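You operate a simulated robot arm through the tools that you are given. There is no shell and no other tool.

Carry out the task below with a simulated robot arm. There is one attempt and no reset: what you move stays moved.

JOB
Grease the expander and backing points as their plates say, then park the coupler.
Fine: pump only while the coupler sits on a grease point; the third point gets none.

The check looks at the end state, three seconds after you hand in, the way a careful person would. Anything else that was tipped, shoved, dropped, spilled or broken makes it a failure.

ROBOT AND FRAMES
A 6-joint arm with a three-finger gripper, fixed in place. Base frame: the origin is on the floor under the middle of its stand, x ahead of it, y to its left, z up. Readings come in m, degrees, newtons and seconds.
It reaches about 1.213 m from its shoulder. Its first joint turns from -166.0 to 166.0 degrees. Payload 4.89 kg.
Tool frame: the origin (TCP) lies between the finger pads and is the grasp point; the fingertips stand 0.03 m ahead of it; z points along the fingers, y is the line along which they close. The gripper opens to 0.164 m; its body begins 0.125 m behind the TCP.
Orientation is told as [roll, pitch, yaw] about the base's x, y, z axes, in that order, counted from this pose: with the fingers straight down and closing along the base's y, the tool's x points along the base's -x, its y along +y and its z along -z.

CONTROLS
- The arm moves only by the tool arm_command. Its arguments are lists of equal length, an entry for each row: "dp": the shift along the tool's x, y, z in m, a list of three; "rot": the turn, a rotation vector about the tool's x, y, z in degrees, a list of three; "grip": the closure, from 0 (fully open) to 1 (shut). In form: {"dp": [[tx, ty, tz], ...], "rot": [[wx, wy, wz], ...], "grip": [grip, ...]}. A call has 1 to 20 rows; each row shifts and turns the commanded pose from where the row before left it, along the tool's axes as they then stand. A row lasts 0.2 s, in which the tool goes at most 0.05 m and 8.6 degrees; a call with a longer step from one row to the next is refused whole, and so is a gripper value outside its range. A pose out of reach is approached as far as the arm can. The call stops where the force on the tool passes 40 N (or 10 N more than at its start, if that is more) or the arm is blocked; 0.2 s more then pass. The fingers move at their own pace (about 0.108 m/s each) and stop on an object; they squeeze with about 36 N. The grip force told is the motor's: it shows also when the fingers shut on nothing. Time passes only in rows, and 0.2 s behind the last, so rows that do not move let the fingers close. It gives the time, the measured TCP pose, the force on the tool (base axes), the opening and the grip force at its end, in the units of the frame above (readings bear some noise), with the torque about the TCP (base axes, N m) and any sound that the robot's microphone picked up.
- Cameras (640 x 400 px; columns grow to the right, rows downward): "scene" is fixed at [0.2213, -0.4986, 1.266]; the picture's right is [0.78, -0.62, 0.00], its down [-0.30, -0.38, -0.87] and it looks along [0.54, 0.68, -0.49] (base axes); focal length 310 px, centre (320, 200). "wrist" rides on the gripper at [0.076, -0.002, -0.152] in the tool frame; the picture's right is [0.02, 1.00, 0.00], its down [-0.88, 0.02, -0.47] and it looks along [-0.47, 0.01, 0.88] (tool axes); focal length 247 px, centre (320, 200).
- camera(camera): a new picture of that camera. No time passes.
- raise_lower(by): moves the trunk up (or, below 0, down) by that many m; the arm rides with it, the base frame stays. It gives what a move gives, with no picture.
- pixel_to_xyz(camera, pixels): for up to 12 pixels [column, row] of the newest picture of that camera ("zoom" is the newest enlarged one), the place [x, y, z] in the base frame of the surface seen there, good to about 0.002 m. No time passes.
- close_up(camera, box): a new picture of the part [left, top, right, bottom] of that camera's present view, enlarged. No time passes.
- finish_job(): hands the job in; it is judged then, once.

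Leave the gripper open and the arm clear of the work at the hand-in unless told otherwise.

The tools are called after "Request:" by a JSON object that holds its "op" and its "data". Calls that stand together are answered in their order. arm_command: Moves the arm, as the interface text tells. Its arguments: {"type":"object","properties":{"dp":{"type":"array","items":{"type":"array","items":{"type":"number"}}},"rot":{"type":"array","items":{"type":"array","items":{"type":"number"}}},"grip":{"type":"array","items":{"type":"number"}}},"required":["dp","rot","grip"]} The other tools are called the same way: raise_lower (by) moves the trunk up or down; camera (camera) takes a picture; pixel_to_xyz (camera, pixels) gives the place of the surface under pixels of a picture; close_up (camera, box) takes an enlarged picture of a part of a camera's view; finish_job () hands the job in.

At the start:

```text
time: 0.0
eef_pos: [0.4163, 0.3556, 0.7995]
ee_rot: [0.0, 0.0, 0.0]
ft_force: [0.2, -0.3, 0.9]
ft_torque: [0.0, 0.0, 0.03]
finger_gap: 0.1642
grasp_force: 0.1
trunk travel left (down, up): [-0.1, 0.29]
```

scene: 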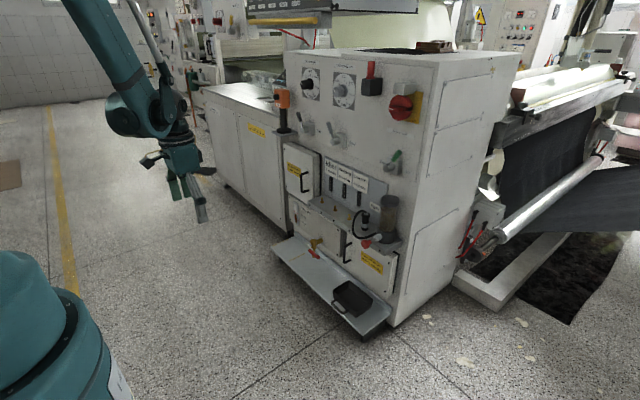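
wrist: 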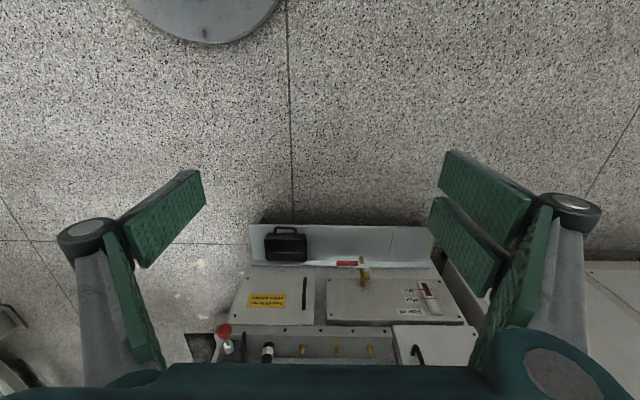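

I see a machine cabinet with a panel in the scene view around pixels (290-400, 150-330). I'll take enlarged pictures of the panel to read the plates and find the coupler, pump and grease points.

Request:
{"op": "close_up", "data": {"camera": "scene", "box": [270, 130, 430, 230]}}

Request:
{"op": "close_up", "data": {"camera": "scene", "box": [270, 210, 430, 340]}}

Request:
{"op": "close_up", "data": {"camera": "wrist", "box": [180, 210, 500, 400]}}

```text
4.00 times, centred on (350, 180) of scene
```

zoom: 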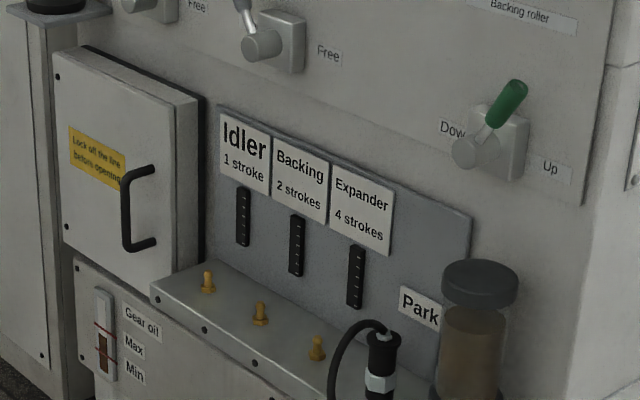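

```text
3.08 times, centred on (350, 275) of scene
```

zoom: 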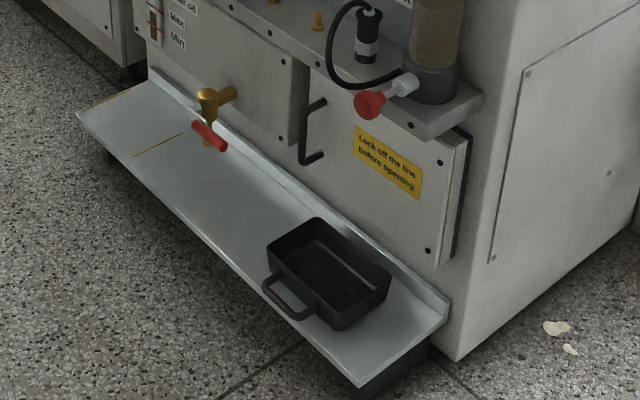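

```text
2.00 times, centred on (340, 305) of wrist
```

zoom: 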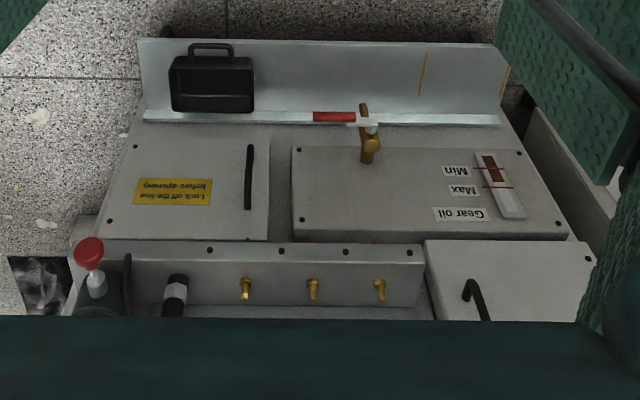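

Plates read: Idler 1 stroke, Backing 2 strokes, Expander 4 strokes, and a "Park" label at the coupler. I'll zoom in further at the coupler, the pump (red knob) and nipples at around (355-385, 205-250), and get their 3D positions.

Request:
{"op": "close_up", "data": {"camera": "scene", "box": [340, 190, 420, 260]}}

Request:
{"op": "pixel_to_xyz", "data": {"camera": "zoom", "pixels": [[320, 200], [100, 100], [500, 300]]}}

Request:
{"op": "close_up", "data": {"camera": "scene", "box": [310, 150, 390, 230]}}

```text
5.71 times, centred on (380, 225) of scene
```

zoom: 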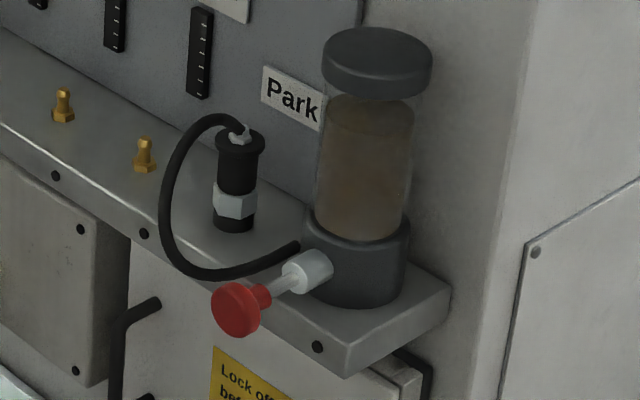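

```text
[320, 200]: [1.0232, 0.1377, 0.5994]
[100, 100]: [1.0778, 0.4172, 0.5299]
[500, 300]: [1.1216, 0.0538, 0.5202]
```

```text
5.00 times, centred on (350, 190) of scene
```

zoom: 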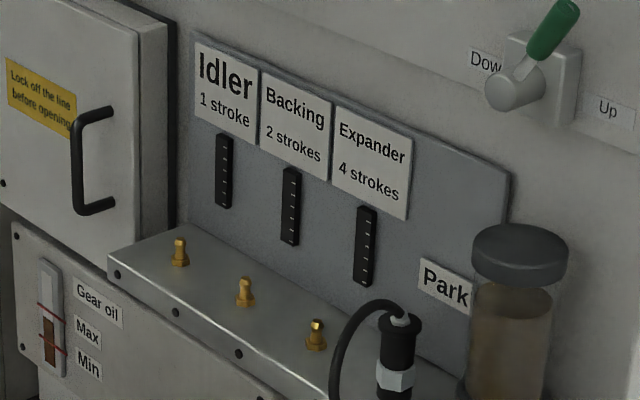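

Now the zoom shows the nipples at (180,250), (245,290), (316,335). I'll get coordinates of nipples, plates and gauges.

Request:
{"op": "pixel_to_xyz", "data": {"camera": "zoom", "pixels": [[180, 241], [180, 255], [245, 281], [245, 297], [316, 322], [316, 340], [223, 170], [290, 205], [364, 245], [398, 345], [395, 380], [400, 318]]}}

Request:
{"op": "close_up", "data": {"camera": "scene", "box": [350, 200, 410, 250]}}

```text
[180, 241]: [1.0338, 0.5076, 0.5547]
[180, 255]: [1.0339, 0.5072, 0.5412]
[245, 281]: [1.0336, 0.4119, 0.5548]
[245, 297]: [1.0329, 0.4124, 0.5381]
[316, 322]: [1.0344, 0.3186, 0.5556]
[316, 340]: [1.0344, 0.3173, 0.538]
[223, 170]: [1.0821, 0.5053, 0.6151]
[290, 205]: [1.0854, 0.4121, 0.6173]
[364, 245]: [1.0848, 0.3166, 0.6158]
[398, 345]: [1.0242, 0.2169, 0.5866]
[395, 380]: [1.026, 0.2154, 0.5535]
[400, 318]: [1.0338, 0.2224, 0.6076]
```

```text
8.00 times, centred on (380, 225) of scene
```

zoom: 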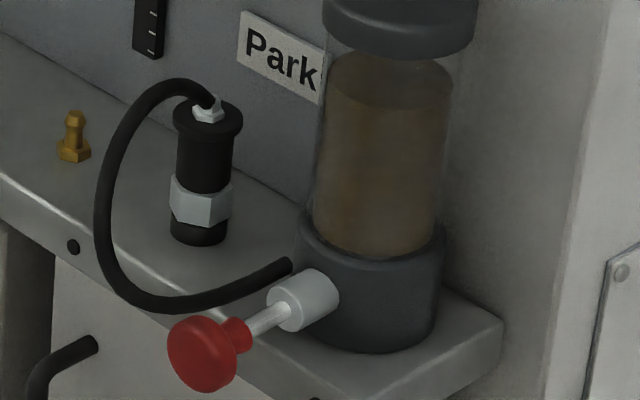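

Request:
{"op": "pixel_to_xyz", "data": {"camera": "zoom", "pixels": [[200, 355], [240, 335], [270, 318], [320, 295], [203, 150], [202, 205], [198, 238], [208, 113], [395, 290], [380, 150], [130, 250], [105, 200]]}}

Request:
{"op": "pixel_to_xyz", "data": {"camera": "scene", "pixels": [[373, 205], [400, 190], [390, 200], [400, 110], [290, 160], [300, 180]]}}

```text
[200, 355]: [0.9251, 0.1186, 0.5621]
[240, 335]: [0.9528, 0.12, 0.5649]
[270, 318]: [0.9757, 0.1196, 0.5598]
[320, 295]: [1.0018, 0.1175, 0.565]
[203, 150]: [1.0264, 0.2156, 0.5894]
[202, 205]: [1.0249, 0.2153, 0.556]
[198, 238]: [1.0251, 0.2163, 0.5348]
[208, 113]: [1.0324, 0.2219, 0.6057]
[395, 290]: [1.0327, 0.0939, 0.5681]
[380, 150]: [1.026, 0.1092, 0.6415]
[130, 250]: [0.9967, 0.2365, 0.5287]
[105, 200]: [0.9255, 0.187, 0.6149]
```

```text
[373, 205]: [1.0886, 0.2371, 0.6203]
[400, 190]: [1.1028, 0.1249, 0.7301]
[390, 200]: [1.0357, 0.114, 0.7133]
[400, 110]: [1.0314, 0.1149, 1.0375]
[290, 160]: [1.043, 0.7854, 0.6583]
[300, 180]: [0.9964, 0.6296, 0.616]
```

The coupler stands at about (1.04, 0.22), top at z≈0.61; the pump knob face is at about (0.925, 0.12, 0.562) and its rod runs along +x. Next I'll look at the gripper's shape and the area above the ledge for clearance.

Request:
{"op": "close_up", "data": {"camera": "scene", "box": [60, 60, 260, 240]}}

Request:
{"op": "pixel_to_xyz", "data": {"camera": "scene", "pixels": [[185, 185], [198, 215], [150, 160], [210, 170], [180, 140], [175, 155], [380, 197], [372, 165], [392, 165], [340, 140], [345, 150], [398, 150]]}}

Request:
{"op": "close_up", "data": {"camera": "scene", "box": [280, 60, 440, 170]}}

```text
2.22 times, centred on (160, 150) of scene
```

zoom: 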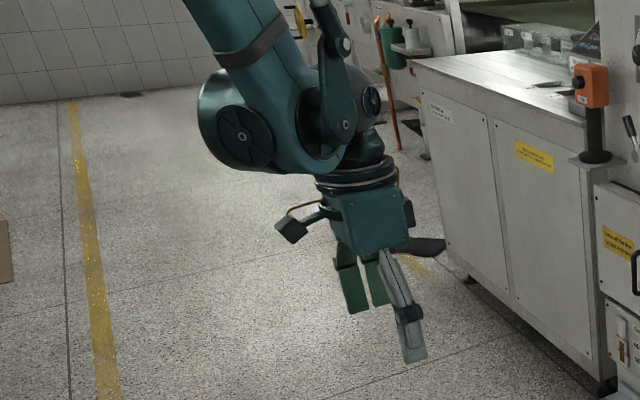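

```text
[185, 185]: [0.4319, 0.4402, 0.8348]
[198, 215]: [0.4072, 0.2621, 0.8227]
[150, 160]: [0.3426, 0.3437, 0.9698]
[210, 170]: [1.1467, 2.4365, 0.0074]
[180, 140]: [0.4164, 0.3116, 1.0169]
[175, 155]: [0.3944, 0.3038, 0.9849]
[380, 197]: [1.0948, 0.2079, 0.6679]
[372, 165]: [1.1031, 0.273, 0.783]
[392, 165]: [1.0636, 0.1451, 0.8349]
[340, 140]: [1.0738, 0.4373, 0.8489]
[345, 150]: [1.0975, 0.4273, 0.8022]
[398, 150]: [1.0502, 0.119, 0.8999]
```

```text
3.64 times, centred on (360, 115) of scene
```

zoom: 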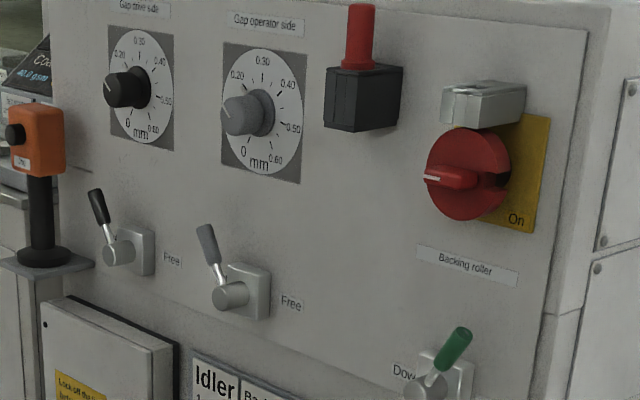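

The upper panel (x≈1.10) has levers sticking out at z≈0.8–0.9, so a straight-down wrist would come near them; a tilted approach is better. I'll measure the finger pads in the wrist view.

Request:
{"op": "pixel_to_xyz", "data": {"camera": "wrist", "pixels": [[197, 172], [203, 203], [125, 220], [145, 265], [448, 152], [530, 200], [440, 185], [434, 205], [500, 245], [500, 285], [85, 228], [570, 200]]}}

Request:
{"op": "close_up", "data": {"camera": "wrist", "box": [40, 130, 640, 400]}}

```text
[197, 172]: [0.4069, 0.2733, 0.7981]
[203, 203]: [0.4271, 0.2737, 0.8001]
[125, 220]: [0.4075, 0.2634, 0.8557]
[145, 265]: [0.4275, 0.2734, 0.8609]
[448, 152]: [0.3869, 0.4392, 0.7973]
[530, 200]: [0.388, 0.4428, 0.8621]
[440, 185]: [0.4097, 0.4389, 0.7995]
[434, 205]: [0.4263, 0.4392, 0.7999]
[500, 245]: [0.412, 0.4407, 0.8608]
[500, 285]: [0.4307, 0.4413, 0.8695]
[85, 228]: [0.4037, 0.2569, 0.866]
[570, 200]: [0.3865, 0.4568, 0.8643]
```

```text
1.07 times, centred on (340, 265) of wrist (not enlarged: the box is as wide or as high as the picture)
```

zoom: 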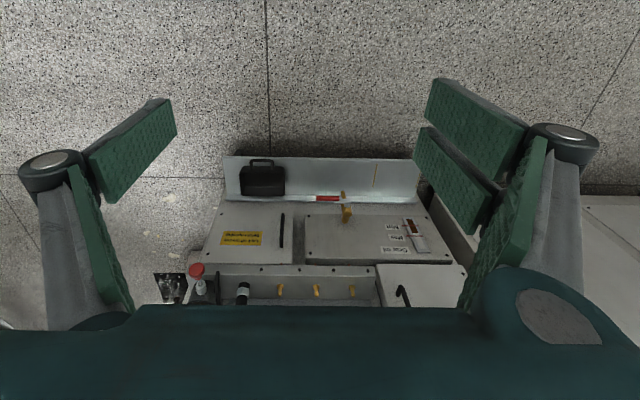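

The pads: single finger at tool x ±0.01 on −y side, a pair at ±0.03 on the +y side. Now I'll sample the hose path in an enlarged view.

Request:
{"op": "close_up", "data": {"camera": "scene", "box": [350, 200, 410, 250]}}

Request:
{"op": "pixel_to_xyz", "data": {"camera": "zoom", "pixels": [[208, 98], [195, 88], [170, 82], [145, 92], [122, 115], [105, 160], [100, 210], [105, 250], [125, 288], [170, 303], [230, 290], [280, 268]]}}

Request:
{"op": "pixel_to_xyz", "data": {"camera": "zoom", "pixels": [[400, 45], [400, 8], [200, 270], [60, 200], [30, 180], [450, 340], [200, 240], [228, 130], [182, 190], [300, 330], [185, 345], [200, 320]]}}

```text
8.00 times, centred on (380, 225) of scene
```

zoom: 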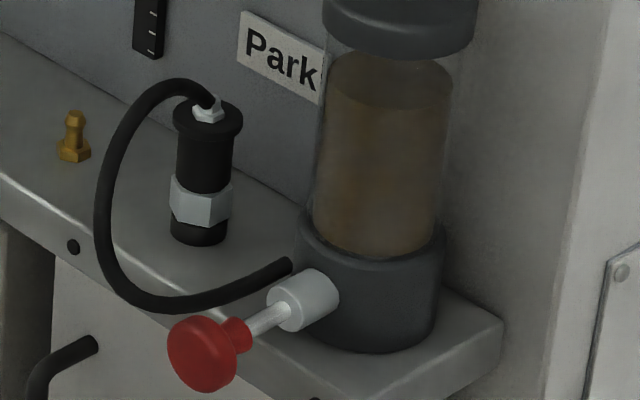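

```text
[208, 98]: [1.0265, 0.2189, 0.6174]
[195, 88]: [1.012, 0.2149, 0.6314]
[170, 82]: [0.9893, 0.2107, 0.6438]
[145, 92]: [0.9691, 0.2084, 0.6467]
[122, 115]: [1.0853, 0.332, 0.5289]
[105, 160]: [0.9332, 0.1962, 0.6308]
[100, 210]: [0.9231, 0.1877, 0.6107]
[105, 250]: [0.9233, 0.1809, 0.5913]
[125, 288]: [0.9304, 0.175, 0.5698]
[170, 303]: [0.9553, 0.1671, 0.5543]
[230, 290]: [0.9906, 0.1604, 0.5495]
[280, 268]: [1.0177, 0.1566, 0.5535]
```

```text
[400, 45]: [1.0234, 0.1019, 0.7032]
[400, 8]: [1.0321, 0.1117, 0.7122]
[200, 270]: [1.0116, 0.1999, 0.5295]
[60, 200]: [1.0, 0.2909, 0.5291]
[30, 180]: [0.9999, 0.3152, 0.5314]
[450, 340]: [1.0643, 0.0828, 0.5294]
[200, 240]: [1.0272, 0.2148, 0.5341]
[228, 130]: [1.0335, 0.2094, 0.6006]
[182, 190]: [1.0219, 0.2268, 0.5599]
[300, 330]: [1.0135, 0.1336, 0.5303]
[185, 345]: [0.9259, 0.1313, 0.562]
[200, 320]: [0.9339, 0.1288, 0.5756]
```

Findings: the ledge top is at z≈0.5295, coupler axis ≈(1.037, 0.225), and the hose arcs forward (peak z≈0.65 at x≈0.97, y≈0.21) in a plane about 12° yaw. The panel sits right behind (x≈1.085), so I'll use a tool tilted ~52° below horizontal with 12° yaw so the hose stays between the fingers. First I move to a free spot in front and turn the tool, partly closing the fingers.

Request:
{"op": "arm_command", "data": {"dp": [[-0.0355, -0.017, -0.00625], [-0.0355, -0.017, -0.00625], [-0.0355, -0.017, -0.00625], [-0.0355, -0.017, -0.00625], [-0.0355, -0.017, -0.00625], [-0.0355, -0.017, -0.00625], [-0.0355, -0.017, -0.00625], [-0.0355, -0.017, -0.00625], [0, 0, 0], [0, 0, 0], [0, 0, 0], [0, 0, 0], [0, 0, 0], [0, 0, 0], [0, 0, 0], [0, 0, 0]], "rot": [[0, 0, 0], [0, 0, 0], [0, 0, 0], [0, 0, 0], [0, 0, 0], [0, 0, 0], [0, 0, 0], [0, 0, 0], [0, 0, -6], [0, 0, -6], [0, -7.6, 0], [0, -7.6, 0], [0, -7.6, 0], [0, -7.6, 0], [0, -7.6, 0], [0, 0, 0]], "grip": [0.2, 0.4, 0.6, 0.6, 0.6, 0.6, 0.6, 0.6, 0.6, 0.6, 0.6, 0.6, 0.6, 0.6, 0.6, 0.6]}}

Request:
{"op": "camera", "data": {"camera": "wrist"}}

Request:
{"op": "camera", "data": {"camera": "scene"}}

```text
time: 3.4
eef_pos: [0.6997, 0.2199, 0.8484]
ee_rot: [0.0, -38.1, 12.0]
ft_force: [-0.6, 0.0, -0.9]
ft_torque: [0.0, 0.0, 0.04]
finger_gap: 0.0656
grasp_force: 0.1
trunk travel left (down, up): [-0.1, 0.29]
```

```text
taken
```

wrist: 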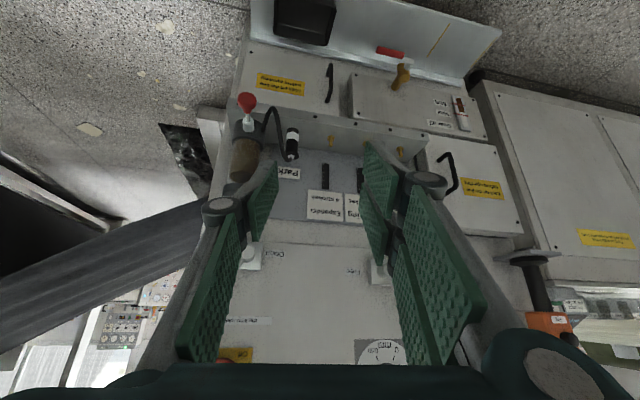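

```text
taken
```

scene: 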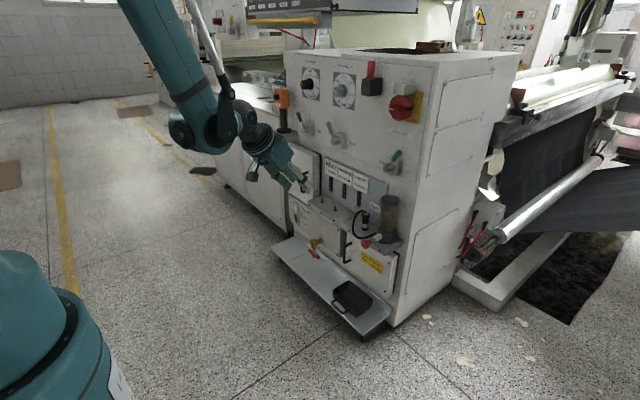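

Pose reached as commanded, gap 0.0656. I'll measure where the fingertips are now (tips seen near (276,165), (370,145), (362,175)).

Request:
{"op": "pixel_to_xyz", "data": {"camera": "wrist", "pixels": [[275, 170], [274, 190], [372, 148], [370, 165], [364, 178], [362, 195], [210, 210], [425, 180], [292, 145], [290, 150], [246, 104], [295, 160]]}}

Request:
{"op": "close_up", "data": {"camera": "wrist", "box": [200, 80, 440, 230]}}

```text
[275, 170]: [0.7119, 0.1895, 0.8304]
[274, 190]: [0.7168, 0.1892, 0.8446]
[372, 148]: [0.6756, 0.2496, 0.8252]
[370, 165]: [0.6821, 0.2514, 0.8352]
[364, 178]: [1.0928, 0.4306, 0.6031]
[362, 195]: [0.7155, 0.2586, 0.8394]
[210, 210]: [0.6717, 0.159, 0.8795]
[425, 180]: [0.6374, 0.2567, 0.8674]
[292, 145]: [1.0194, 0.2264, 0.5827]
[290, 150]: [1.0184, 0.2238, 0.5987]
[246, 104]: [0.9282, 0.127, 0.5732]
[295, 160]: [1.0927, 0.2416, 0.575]
```

```text
2.67 times, centred on (320, 155) of wrist
```

zoom: 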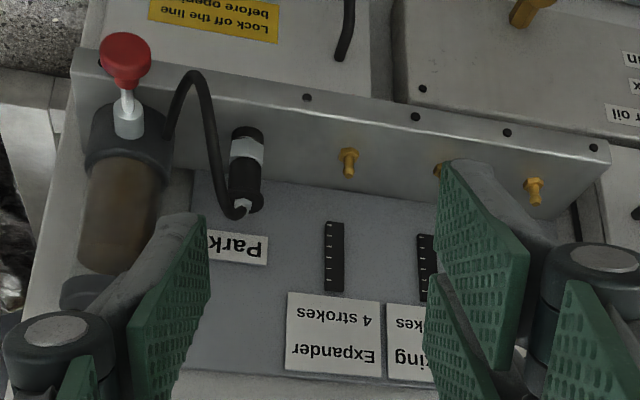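

Fingertips are ~0.018 m ahead of the TCP at this gap, as expected. I'll measure the nipple, coupler and knob from this second viewpoint to refine their axes.

Request:
{"op": "pixel_to_xyz", "data": {"camera": "zoom", "pixels": [[350, 170], [348, 158], [534, 200], [535, 188], [247, 180], [246, 150], [246, 135], [262, 180], [232, 180], [127, 70], [127, 92], [130, 128]]}}

```text
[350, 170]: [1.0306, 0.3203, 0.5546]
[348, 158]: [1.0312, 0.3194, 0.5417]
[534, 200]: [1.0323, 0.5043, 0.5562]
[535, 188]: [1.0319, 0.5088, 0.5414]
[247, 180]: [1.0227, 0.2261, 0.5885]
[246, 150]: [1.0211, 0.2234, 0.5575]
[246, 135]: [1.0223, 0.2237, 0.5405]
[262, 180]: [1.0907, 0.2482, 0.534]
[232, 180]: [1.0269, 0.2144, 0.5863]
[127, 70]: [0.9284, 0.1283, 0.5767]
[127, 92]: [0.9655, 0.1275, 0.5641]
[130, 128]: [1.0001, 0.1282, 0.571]
```

The refined axes agree: coupler ≈(1.037, 0.226), Expander nipple ≈(1.036, 0.321), pump rod y≈0.125. Now I move to a pre-grasp 0.16 m back along the tool axis from the coupler.

Request:
{"op": "arm_command", "data": {"dp": [[-0.01403, -0.00916, 0.0343], [-0.01403, -0.00916, 0.0343], [-0.01403, -0.00916, 0.0343], [-0.01403, -0.00916, 0.0343], [-0.01403, -0.00916, 0.0343], [-0.01403, -0.00916, 0.0343], [-0.01403, -0.00916, 0.0343], [0, 0, 0]], "rot": [[0, 0, 0], [0, 0, 0], [0, 0, 0], [0, 0, 0], [0, 0, 0], [0, 0, 0], [0, 0, 0], [0, 0, 0]], "grip": [0.63, 0.63, 0.63, 0.63, 0.63, 0.63, 0.63, 0.63]}}

Request:
{"op": "camera", "data": {"camera": "wrist"}}

Request:
{"op": "close_up", "data": {"camera": "scene", "box": [270, 110, 430, 260]}}

```text
time: 5.2
eef_pos: [0.9349, 0.2026, 0.7194]
ee_rot: [0.0, -38.1, 12.0]
ft_force: [-0.5, -0.7, 0.7]
ft_torque: [0.06, 0.0, -0.01]
finger_gap: 0.0606
grasp_force: 0.1
trunk travel left (down, up): [-0.1, 0.29]
```

```text
taken
```

wrist: 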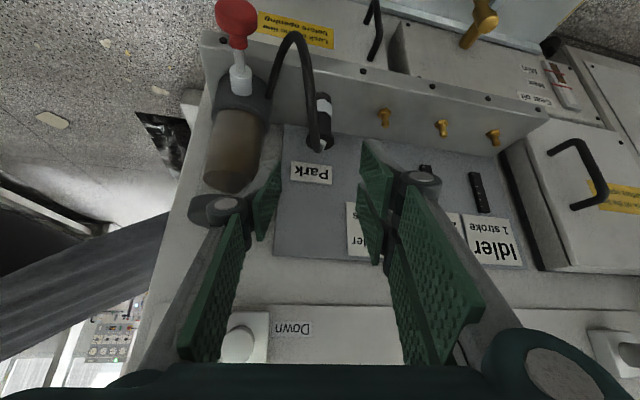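

```text
2.67 times, centred on (350, 185) of scene
```

zoom: 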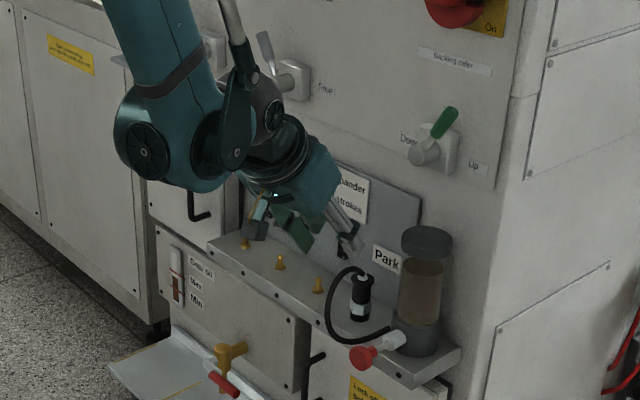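

The tool lines up with the coupler and hose lies between the fingers. The single finger will pass near the grease reservoir, so I narrow the gap to ~0.054 and shift 5 mm to +y, then advance half-way and look.

Request:
{"op": "arm_command", "data": {"dp": [[0.0007, 0.0047, 0.0], [0, 0, 0.025], [0, 0, 0.025], [0, 0, 0.025], [0, 0, 0.02], [0, 0, 0]], "rot": [[0, 0, 0], [0, 0, 0], [0, 0, 0], [0, 0, 0], [0, 0, 0], [0, 0, 0]], "grip": [0.67, 0.67, 0.67, 0.67, 0.67, 0.67]}}

Request:
{"op": "camera", "data": {"camera": "wrist"}}

Request:
{"op": "close_up", "data": {"camera": "scene", "box": [320, 150, 420, 260]}}

```text
time: 6.6
eef_pos: [0.9908, 0.2196, 0.6449]
ee_rot: [0.0, -38.0, 12.0]
ft_force: [-0.4, -0.4, 0.2]
ft_torque: [0.0, -0.03, 0.02]
finger_gap: 0.0541
grasp_force: 0.1
trunk travel left (down, up): [-0.1, 0.29]
```

```text
taken
```

wrist: 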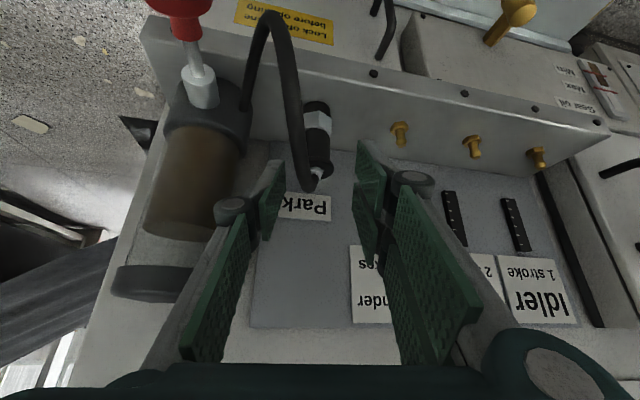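

```text
3.64 times, centred on (370, 205) of scene
```

zoom: 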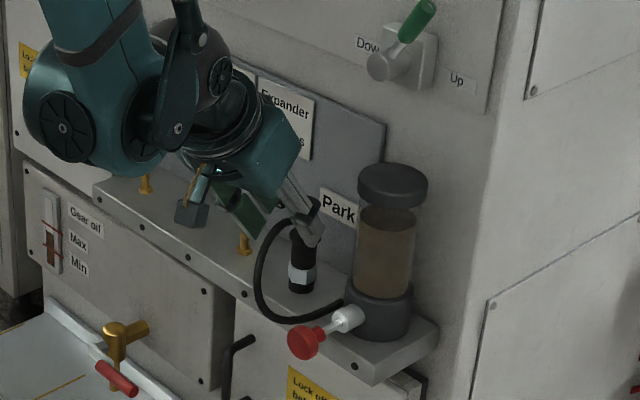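

The coupler (318,150) is centred between pads in the wrist view. I advance the remaining 0.064 m slowly.

Request:
{"op": "arm_command", "data": {"dp": [[0, 0, 0.016], [0, 0, 0.016], [0, 0, 0.016], [0, 0, 0.016], [0, 0, 0]], "rot": [[0, 0, 0], [0, 0, 0], [0, 0, 0], [0, 0, 0], [0, 0, 0]], "grip": [0.67, 0.67, 0.67, 0.67, 0.67]}}

Request:
{"op": "camera", "data": {"camera": "wrist"}}

Request:
{"op": "close_up", "data": {"camera": "scene", "box": [330, 170, 410, 260]}}

```text
time: 7.8
eef_pos: [1.028, 0.2269, 0.5953]
ee_rot: [0.1, -38.0, 12.0]
ft_force: [0.4, 0.6, 0.1]
ft_torque: [0.02, 0.0, -0.02]
finger_gap: 0.0541
grasp_force: 0.1
trunk travel left (down, up): [-0.1, 0.29]
```

```text
taken
```

wrist: 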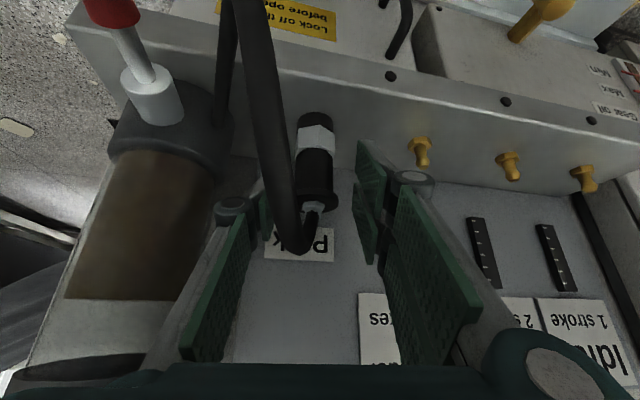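

```text
4.44 times, centred on (370, 215) of scene
```

zoom: 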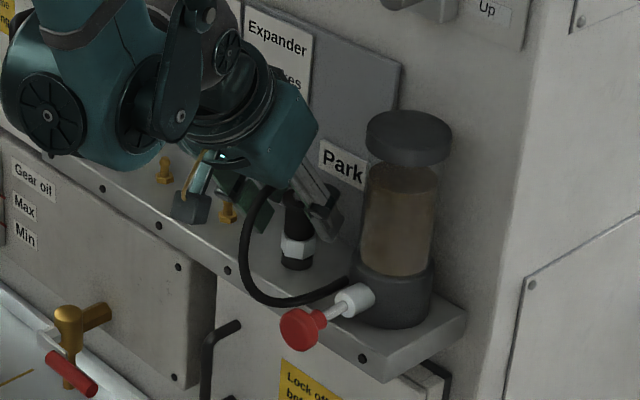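

No contact. I check coupler location against the pads via the wrist view before closing.

Request:
{"op": "pixel_to_xyz", "data": {"camera": "wrist", "pixels": [[316, 135], [315, 165], [316, 185], [316, 200], [300, 165], [331, 165], [268, 200], [262, 215], [358, 150], [355, 190], [313, 118], [300, 200]]}}

Request:
{"op": "close_up", "data": {"camera": "wrist", "box": [230, 90, 410, 280]}}

```text
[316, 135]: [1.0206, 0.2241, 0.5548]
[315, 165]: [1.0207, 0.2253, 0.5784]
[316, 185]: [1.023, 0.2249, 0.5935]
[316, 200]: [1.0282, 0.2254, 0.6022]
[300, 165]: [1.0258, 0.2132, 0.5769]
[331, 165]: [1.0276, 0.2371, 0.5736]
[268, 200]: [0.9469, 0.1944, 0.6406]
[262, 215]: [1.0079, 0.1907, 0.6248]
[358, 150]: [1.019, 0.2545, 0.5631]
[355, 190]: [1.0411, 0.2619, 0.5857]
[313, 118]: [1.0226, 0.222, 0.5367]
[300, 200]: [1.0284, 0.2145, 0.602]
```

```text
2.11 times, centred on (320, 185) of wrist
```

zoom: 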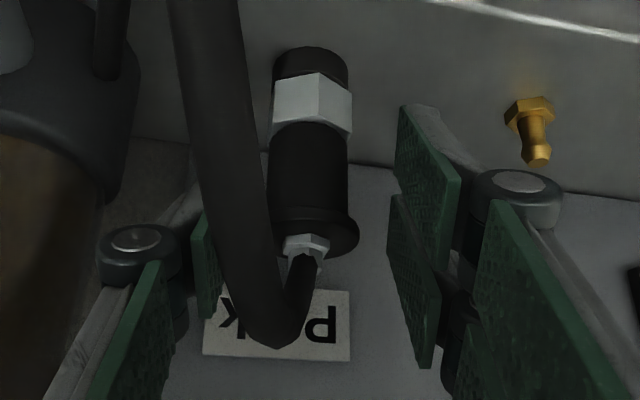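

The coupler body is between the pads at the right height (flange z≈0.602, hex z≈0.555). I close the gripper now.

Request:
{"op": "arm_command", "data": {"dp": [[0, 0, 0], [0, 0, 0], [0, 0, 0], [0, 0, 0], [0, 0, 0]], "rot": [[0, 0, 0], [0, 0, 0], [0, 0, 0], [0, 0, 0], [0, 0, 0]], "grip": [0.75, 0.8, 0.9, 1.0, 1.0]}}

Request:
{"op": "close_up", "data": {"camera": "wrist", "box": [230, 90, 410, 280]}}

Request:
{"op": "close_up", "data": {"camera": "scene", "box": [330, 170, 410, 260]}}

```text
time: 9.0
eef_pos: [1.0279, 0.228, 0.5951]
ee_rot: [0.0, -38.0, 12.0]
ft_force: [0.1, -0.5, 2.4]
ft_torque: [0.04, 0.0, 0.0]
finger_gap: 0.0329
grasp_force: 35.9
trunk travel left (down, up): [-0.1, 0.29]
```

```text
2.11 times, centred on (320, 185) of wrist
```

zoom: 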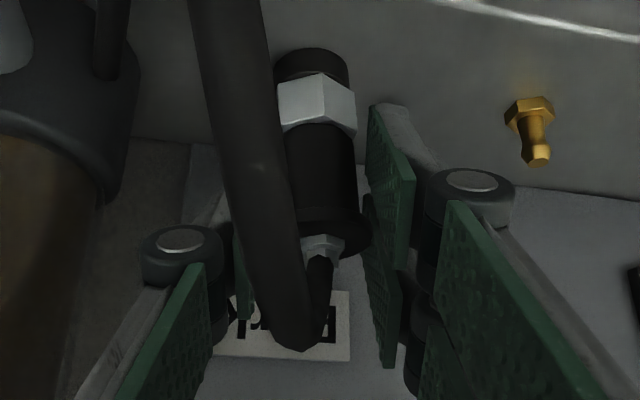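

```text
4.44 times, centred on (370, 215) of scene
```

zoom: 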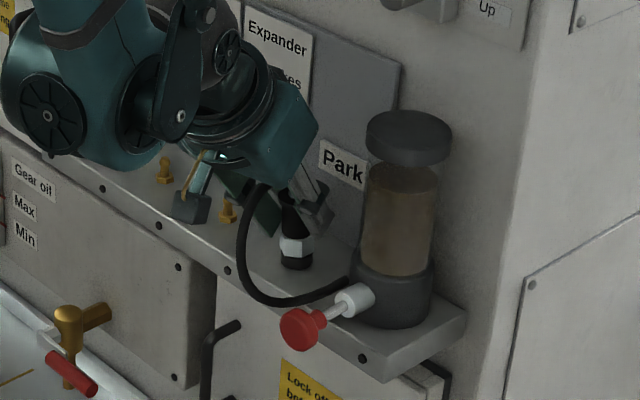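

Grip holds at gap 0.0329 with 36 N. The coupler looks slightly leaned toward +y at the top; I'll measure its axis points.

Request:
{"op": "close_up", "data": {"camera": "wrist", "box": [280, 100, 360, 220]}}

Request:
{"op": "pixel_to_xyz", "data": {"camera": "zoom", "pixels": [[290, 130], [300, 60], [320, 200], [330, 260], [340, 320]]}}

```text
3.33 times, centred on (320, 160) of wrist
```

zoom: 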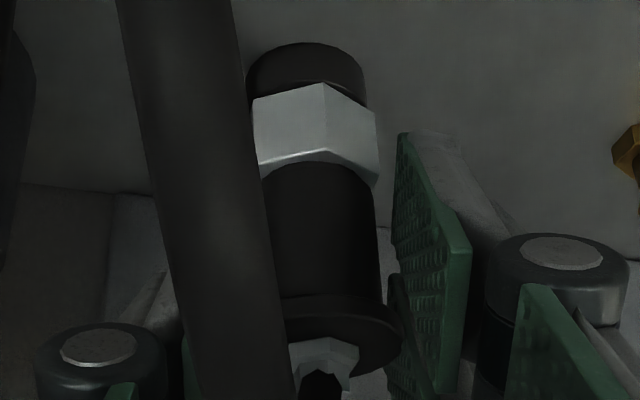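

```text
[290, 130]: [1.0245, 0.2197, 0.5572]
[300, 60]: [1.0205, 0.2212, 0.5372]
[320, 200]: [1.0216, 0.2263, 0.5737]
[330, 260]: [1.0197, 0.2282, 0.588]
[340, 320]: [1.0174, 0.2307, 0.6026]
```

The top of the coupler was pulled ~4–5 mm toward +y (the gripper centre was offset). I shift the tool 4 mm to −y along tool y to stand it upright before lifting.

Request:
{"op": "arm_command", "data": {"dp": [[0, -0.002, 0], [0, -0.0025, 0], [0, 0, 0]], "rot": [[0, 0, 0], [0, 0, 0], [0, 0, 0]], "grip": [1, 1, 1]}}

Request:
{"op": "close_up", "data": {"camera": "wrist", "box": [280, 100, 360, 220]}}

Request:
{"op": "pixel_to_xyz", "data": {"camera": "zoom", "pixels": [[300, 60], [320, 200], [330, 260], [340, 320], [250, 70], [370, 70], [385, 260], [290, 260]]}}

```text
time: 9.8
eef_pos: [1.0289, 0.2249, 0.5951]
ee_rot: [-0.1, -38.0, 12.0]
ft_force: [-3.6, 10.6, 1.9]
ft_torque: [0.63, 0.26, 0.08]
finger_gap: 0.0334
grasp_force: 36.0
trunk travel left (down, up): [-0.1, 0.29]
```

```text
3.33 times, centred on (320, 160) of wrist
```

zoom: 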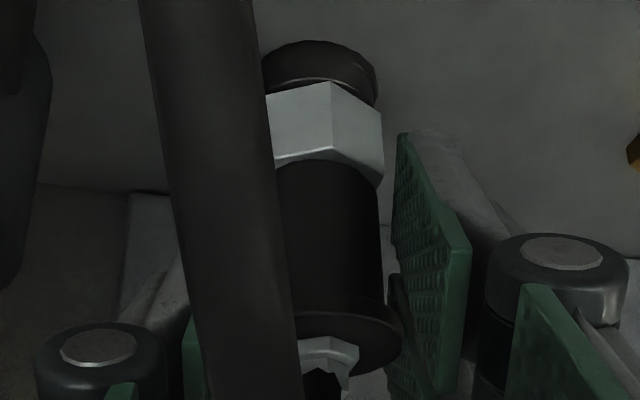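

```text
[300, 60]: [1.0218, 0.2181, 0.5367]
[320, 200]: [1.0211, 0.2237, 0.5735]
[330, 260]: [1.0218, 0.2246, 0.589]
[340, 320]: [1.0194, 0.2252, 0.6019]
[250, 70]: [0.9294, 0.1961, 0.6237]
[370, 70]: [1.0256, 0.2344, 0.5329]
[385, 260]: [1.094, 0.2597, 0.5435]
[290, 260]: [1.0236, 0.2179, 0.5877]
```

It's still leaning ~3° in the grip since the pads pinch only the flange. I'll open a little, let it settle, lower 5 mm so the single pad bears below the flange, and re-grip centred.

Request:
{"op": "arm_command", "data": {"dp": [[0, 0, 0], [0, 0, 0], [0.0031, -0.001, 0.0039], [0, 0, 0]], "rot": [[0, 0, 0], [0, 0, 0], [0, 0, 0], [0, 0, 0]], "grip": [0.7, 0.7, 0.7, 0.7]}}

Request:
{"op": "close_up", "data": {"camera": "wrist", "box": [260, 90, 380, 240]}}

Request:
{"op": "pixel_to_xyz", "data": {"camera": "zoom", "pixels": [[320, 80], [320, 130], [320, 180], [325, 230], [325, 270], [325, 285]]}}

```text
time: 10.8
eef_pos: [1.0301, 0.2224, 0.5893]
ee_rot: [0.0, -38.0, 12.0]
ft_force: [0.7, -0.2, 0.1]
ft_torque: [0.03, -0.01, -0.01]
finger_gap: 0.0492
grasp_force: 0.1
trunk travel left (down, up): [-0.1, 0.29]
```

```text
2.67 times, centred on (320, 165) of wrist
```

zoom: 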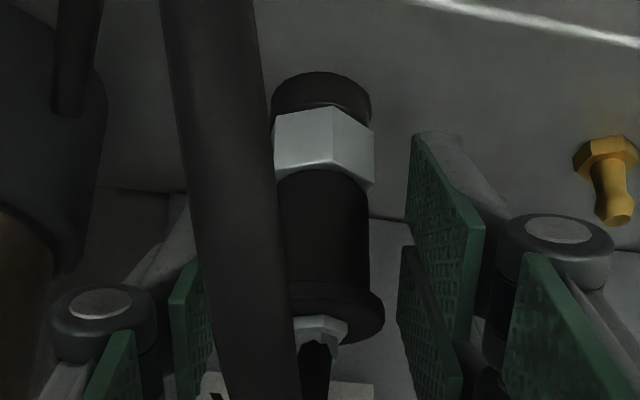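

```text
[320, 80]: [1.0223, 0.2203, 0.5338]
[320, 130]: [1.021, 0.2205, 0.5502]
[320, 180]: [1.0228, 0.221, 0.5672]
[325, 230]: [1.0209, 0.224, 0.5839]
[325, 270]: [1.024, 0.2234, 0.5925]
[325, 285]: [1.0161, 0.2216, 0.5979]
```

Released; I check its uprightness in the scene view using the same zoom as before (then the top was at (208,115), bottom (198,238)).

Request:
{"op": "close_up", "data": {"camera": "scene", "box": [350, 200, 410, 250]}}

```text
8.00 times, centred on (380, 225) of scene
```

zoom: 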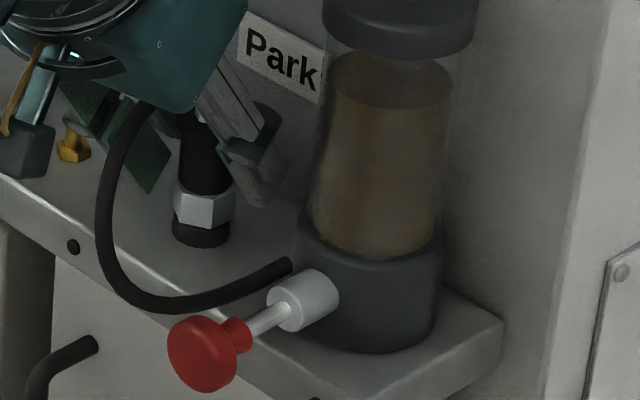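

The coupler stands upright again. I nudge 1 mm to +y to centre, then close.

Request:
{"op": "arm_command", "data": {"dp": [[0, 0.001, 0], [0, 0, 0], [0, 0, 0], [0, 0, 0], [0, 0, 0]], "rot": [[0, 0, 0], [0, 0, 0], [0, 0, 0], [0, 0, 0], [0, 0, 0]], "grip": [0.75, 0.8, 0.9, 1, 1]}}

Request:
{"op": "close_up", "data": {"camera": "wrist", "box": [260, 90, 380, 240]}}

Request:
{"op": "close_up", "data": {"camera": "scene", "box": [350, 200, 410, 250]}}

```text
time: 12.0
eef_pos: [1.0289, 0.2228, 0.59]
ee_rot: [0.0, -37.9, 12.0]
ft_force: [-0.3, -1.0, 0.3]
ft_torque: [0.04, 0.01, 0.01]
finger_gap: 0.0326
grasp_force: 35.6
trunk travel left (down, up): [-0.1, 0.29]
```

```text
2.67 times, centred on (320, 165) of wrist
```

zoom: 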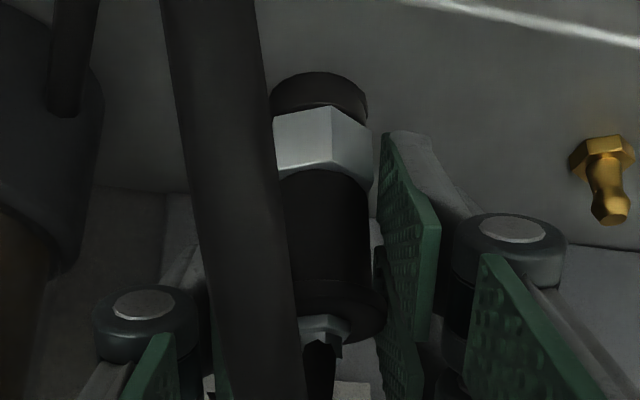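

```text
8.00 times, centred on (380, 225) of scene
```

zoom: 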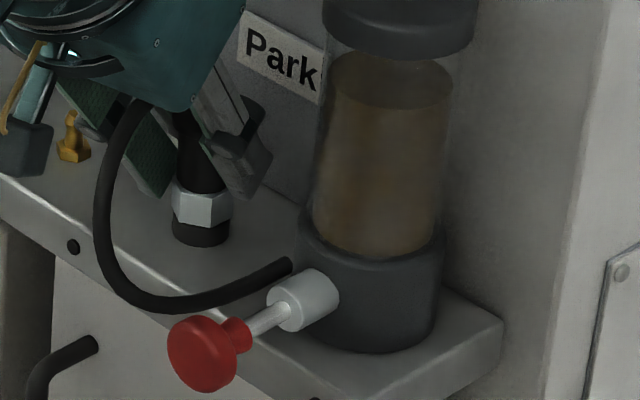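

Good centred grip (0.0326 m, near-zero side force). I lift straight up in small steps, 6 cm.

Request:
{"op": "arm_command", "data": {"dp": [[-0.00308, 0, -0.00394], [-0.00308, 0, -0.00394], [-0.00616, 0, -0.00788], [-0.00616, 0, -0.00788], [-0.00924, 0, -0.01182], [-0.00924, 0, -0.01182], [0, 0, 0]], "rot": [[0, 0, 0], [0, 0, 0], [0, 0, 0], [0, 0, 0], [0, 0, 0], [0, 0, 0], [0, 0, 0]], "grip": [1, 1, 1, 1, 1, 1, 1]}}

Request:
{"op": "close_up", "data": {"camera": "wrist", "box": [230, 60, 410, 250]}}

Request:
{"op": "close_up", "data": {"camera": "scene", "box": [330, 170, 410, 260]}}

```text
time: 13.6
eef_pos: [1.0289, 0.2247, 0.648]
ee_rot: [-0.1, -38.0, 11.9]
ft_force: [1.0, -0.1, -1.8]
ft_torque: [-0.02, 0.05, 0.03]
finger_gap: 0.0327
grasp_force: 36.1
trunk travel left (down, up): [-0.1, 0.29]
```

```text
2.11 times, centred on (320, 155) of wrist
```

zoom: 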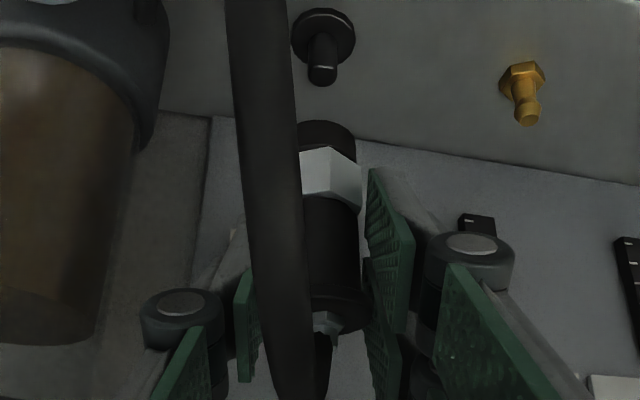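

```text
4.44 times, centred on (370, 215) of scene
```

zoom: 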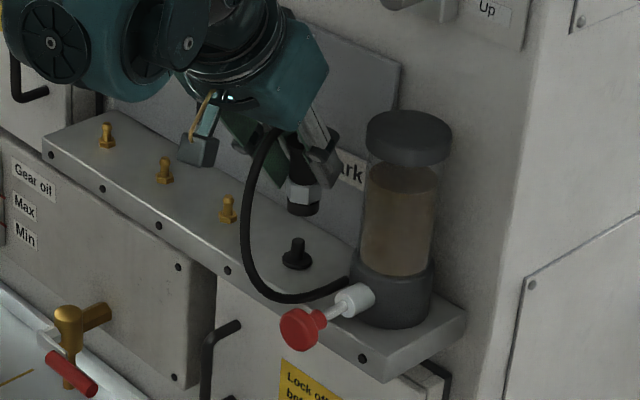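

The coupler is free; the park spigot shows at (322,60) and Expander nipple at (525,100) in the zoom. I measure their positions and the coupler's present axis.

Request:
{"op": "pixel_to_xyz", "data": {"camera": "zoom", "pixels": [[322, 76], [322, 62], [527, 118], [523, 95], [519, 78], [325, 132], [328, 178], [332, 230], [340, 310], [315, 178], [355, 180], [322, 40]]}}

Request:
{"op": "close_up", "data": {"camera": "scene", "box": [350, 200, 410, 250]}}

Request:
{"op": "pixel_to_xyz", "data": {"camera": "zoom", "pixels": [[73, 122], [73, 140], [200, 230], [200, 240], [203, 250]]}}

```text
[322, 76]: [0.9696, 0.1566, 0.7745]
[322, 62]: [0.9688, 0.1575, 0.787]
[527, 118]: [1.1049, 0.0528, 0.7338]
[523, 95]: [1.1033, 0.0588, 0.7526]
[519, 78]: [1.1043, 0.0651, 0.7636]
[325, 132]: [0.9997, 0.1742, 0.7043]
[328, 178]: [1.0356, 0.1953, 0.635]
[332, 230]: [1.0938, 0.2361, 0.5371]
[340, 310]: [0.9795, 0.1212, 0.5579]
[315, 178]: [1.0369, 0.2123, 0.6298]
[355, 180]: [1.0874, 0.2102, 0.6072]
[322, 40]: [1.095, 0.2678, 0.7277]
```

```text
8.00 times, centred on (380, 225) of scene
```

zoom: 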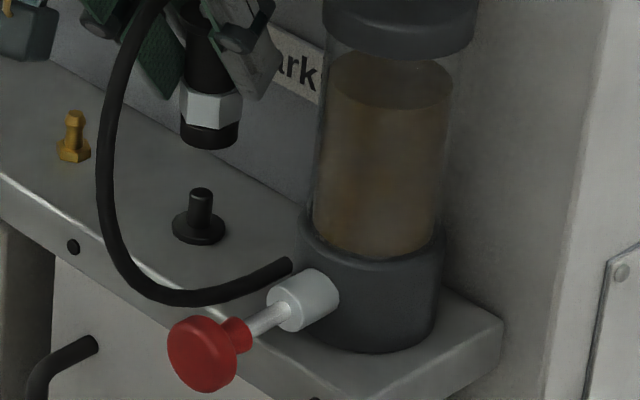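

```text
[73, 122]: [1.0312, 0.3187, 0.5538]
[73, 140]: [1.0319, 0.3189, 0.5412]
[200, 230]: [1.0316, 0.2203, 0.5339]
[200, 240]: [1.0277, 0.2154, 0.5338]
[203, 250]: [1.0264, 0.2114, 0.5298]
```

I query the newest zoom properly: spigot (200,205), nipple (73,125), coupler bottom (209,138).

Request:
{"op": "pixel_to_xyz", "data": {"camera": "zoom", "pixels": [[200, 192], [200, 205], [200, 215], [75, 113], [73, 128], [209, 135], [211, 108], [208, 70], [184, 135], [235, 135], [180, 228], [222, 228]]}}

Request:
{"op": "close_up", "data": {"camera": "wrist", "box": [230, 60, 410, 250]}}

Request:
{"op": "pixel_to_xyz", "data": {"camera": "zoom", "pixels": [[322, 80], [322, 68], [322, 60], [527, 118], [523, 95], [519, 78], [325, 132], [328, 178], [332, 230], [340, 310], [302, 135], [352, 135]]}}

```text
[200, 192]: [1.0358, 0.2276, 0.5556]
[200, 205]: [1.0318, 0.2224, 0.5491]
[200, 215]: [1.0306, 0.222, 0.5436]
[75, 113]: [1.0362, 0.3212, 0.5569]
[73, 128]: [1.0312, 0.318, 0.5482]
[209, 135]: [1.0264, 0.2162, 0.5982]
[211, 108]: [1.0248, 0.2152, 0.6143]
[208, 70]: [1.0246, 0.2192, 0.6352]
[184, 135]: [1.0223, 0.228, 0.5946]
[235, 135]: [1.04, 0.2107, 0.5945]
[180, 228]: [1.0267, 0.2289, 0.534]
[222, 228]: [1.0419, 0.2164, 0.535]
```

```text
2.11 times, centred on (320, 155) of wrist
```

zoom: 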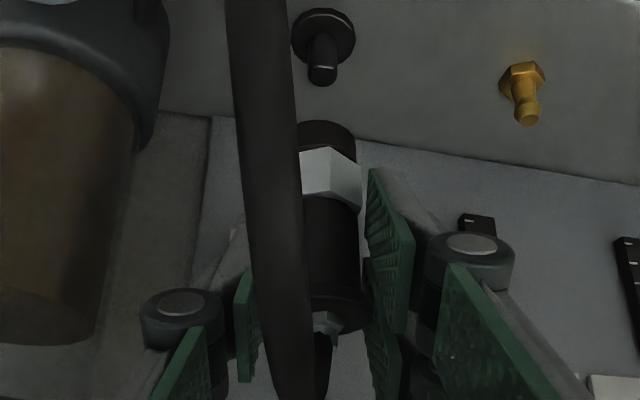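

```text
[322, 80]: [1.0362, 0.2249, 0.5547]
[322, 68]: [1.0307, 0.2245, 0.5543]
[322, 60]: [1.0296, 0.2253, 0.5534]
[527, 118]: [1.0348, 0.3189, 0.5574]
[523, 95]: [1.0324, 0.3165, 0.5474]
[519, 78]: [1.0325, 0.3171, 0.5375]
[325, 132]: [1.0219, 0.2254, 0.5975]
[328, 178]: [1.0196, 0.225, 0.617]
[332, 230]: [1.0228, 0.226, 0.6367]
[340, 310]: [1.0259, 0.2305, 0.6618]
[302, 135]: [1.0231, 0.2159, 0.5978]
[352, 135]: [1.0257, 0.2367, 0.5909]
```

The spigot is at ≈(1.036, 0.2255), Expander nipple ≈(1.0355, 0.3205). I check the coupler's lean in the grip with higher zoom.

Request:
{"op": "close_up", "data": {"camera": "scene", "box": [365, 198, 385, 222]}}

Request:
{"op": "close_up", "data": {"camera": "wrist", "box": [290, 80, 370, 240]}}

```text
16.00 times, centred on (375, 210) of scene
```

zoom: 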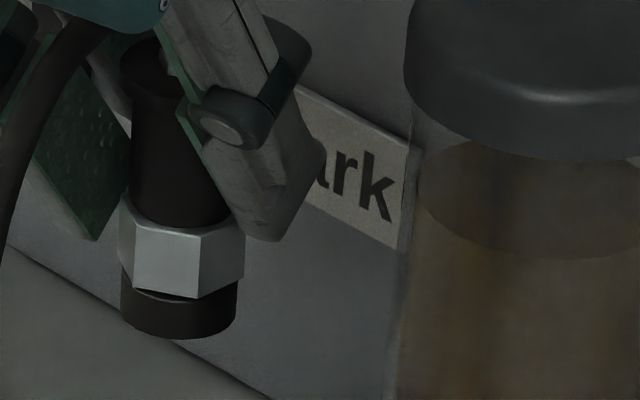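

```text
2.50 times, centred on (330, 160) of wrist
```

zoom: 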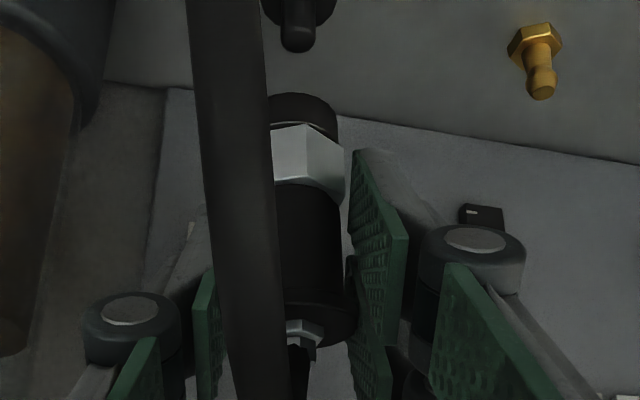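

The coupler leans about 2–3° (top toward +y and −x). I move 0.0925 m to +y above the Expander nipple and counter-rotate ~2°, then re-measure.

Request:
{"op": "arm_command", "data": {"dp": [[-0.00379, 0.02262, 0.00296], [-0.00379, 0.02262, 0.00296], [-0.00379, 0.02262, 0.00296], [-0.00379, 0.02262, 0.00296], [0, 0, 0], [0, 0, 0]], "rot": [[0, 0, 0], [0, 0, 0], [0, 0, 0], [0, 0, 0], [-1.5, 1.4, 1.15], [0, 0, 0]], "grip": [1, 1, 1, 1, 1, 1]}}

Request:
{"op": "close_up", "data": {"camera": "wrist", "box": [230, 60, 410, 250]}}

Request:
{"op": "pixel_to_xyz", "data": {"camera": "zoom", "pixels": [[327, 132], [302, 135], [352, 135], [320, 75], [320, 85], [320, 60]]}}

Request:
{"op": "close_up", "data": {"camera": "scene", "box": [335, 190, 385, 230]}}

```text
time: 15.0
eef_pos: [1.0292, 0.3164, 0.6486]
ee_rot: [2.4, -36.6, 10.5]
ft_force: [-0.9, 0.0, -2.6]
ft_torque: [-0.01, 0.01, 0.01]
finger_gap: 0.0325
grasp_force: 36.1
trunk travel left (down, up): [-0.1, 0.29]
```

```text
2.11 times, centred on (320, 155) of wrist
```

zoom: 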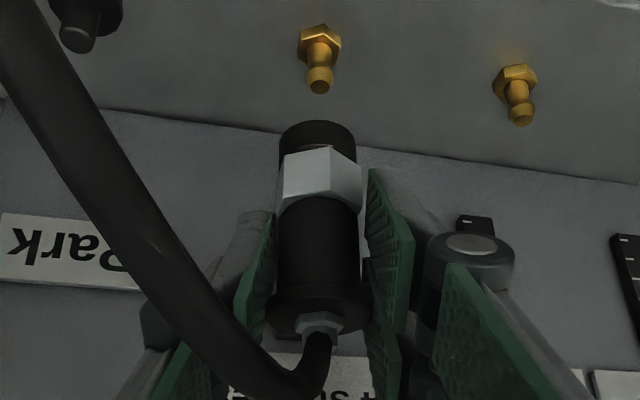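

```text
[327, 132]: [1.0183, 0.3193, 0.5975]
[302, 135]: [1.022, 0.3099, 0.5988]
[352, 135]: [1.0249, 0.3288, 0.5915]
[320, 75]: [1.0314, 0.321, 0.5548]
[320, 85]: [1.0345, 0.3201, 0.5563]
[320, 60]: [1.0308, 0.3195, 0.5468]
```

```text
10.00 times, centred on (360, 210) of scene
```

zoom: 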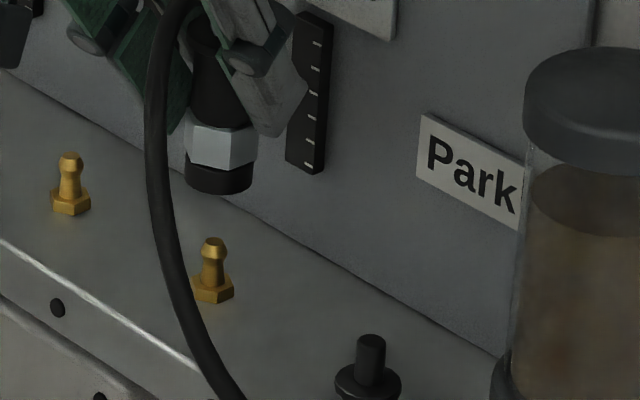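

The coupler now looks upright in both views. I measure its bottom against the nipple in the scene zoom: bottom (220,183), nipple top (213,240).

Request:
{"op": "pixel_to_xyz", "data": {"camera": "zoom", "pixels": [[220, 180], [220, 150], [215, 90], [190, 178], [252, 178], [213, 240], [213, 262], [213, 285], [69, 155], [69, 178]]}}

Request:
{"op": "close_up", "data": {"camera": "scene", "box": [345, 190, 370, 225]}}

```text
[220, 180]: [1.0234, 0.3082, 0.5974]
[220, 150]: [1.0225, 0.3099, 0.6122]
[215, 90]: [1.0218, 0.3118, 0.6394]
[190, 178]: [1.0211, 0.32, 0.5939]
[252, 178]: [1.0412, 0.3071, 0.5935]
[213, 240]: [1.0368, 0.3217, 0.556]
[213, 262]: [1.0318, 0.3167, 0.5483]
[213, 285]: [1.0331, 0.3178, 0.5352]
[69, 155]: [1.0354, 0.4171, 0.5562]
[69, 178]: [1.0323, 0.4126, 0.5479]
```

```text
11.43 times, centred on (358, 208) of scene
```

zoom: 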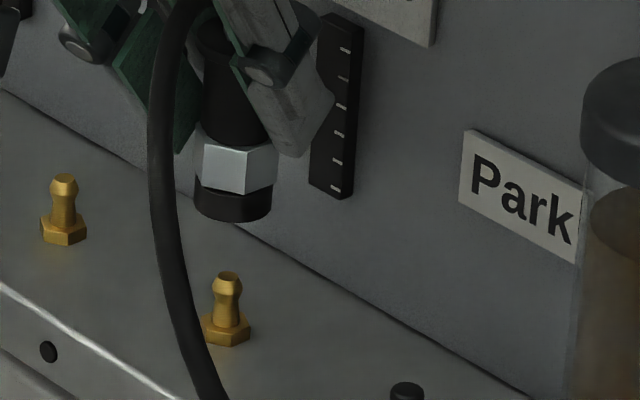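

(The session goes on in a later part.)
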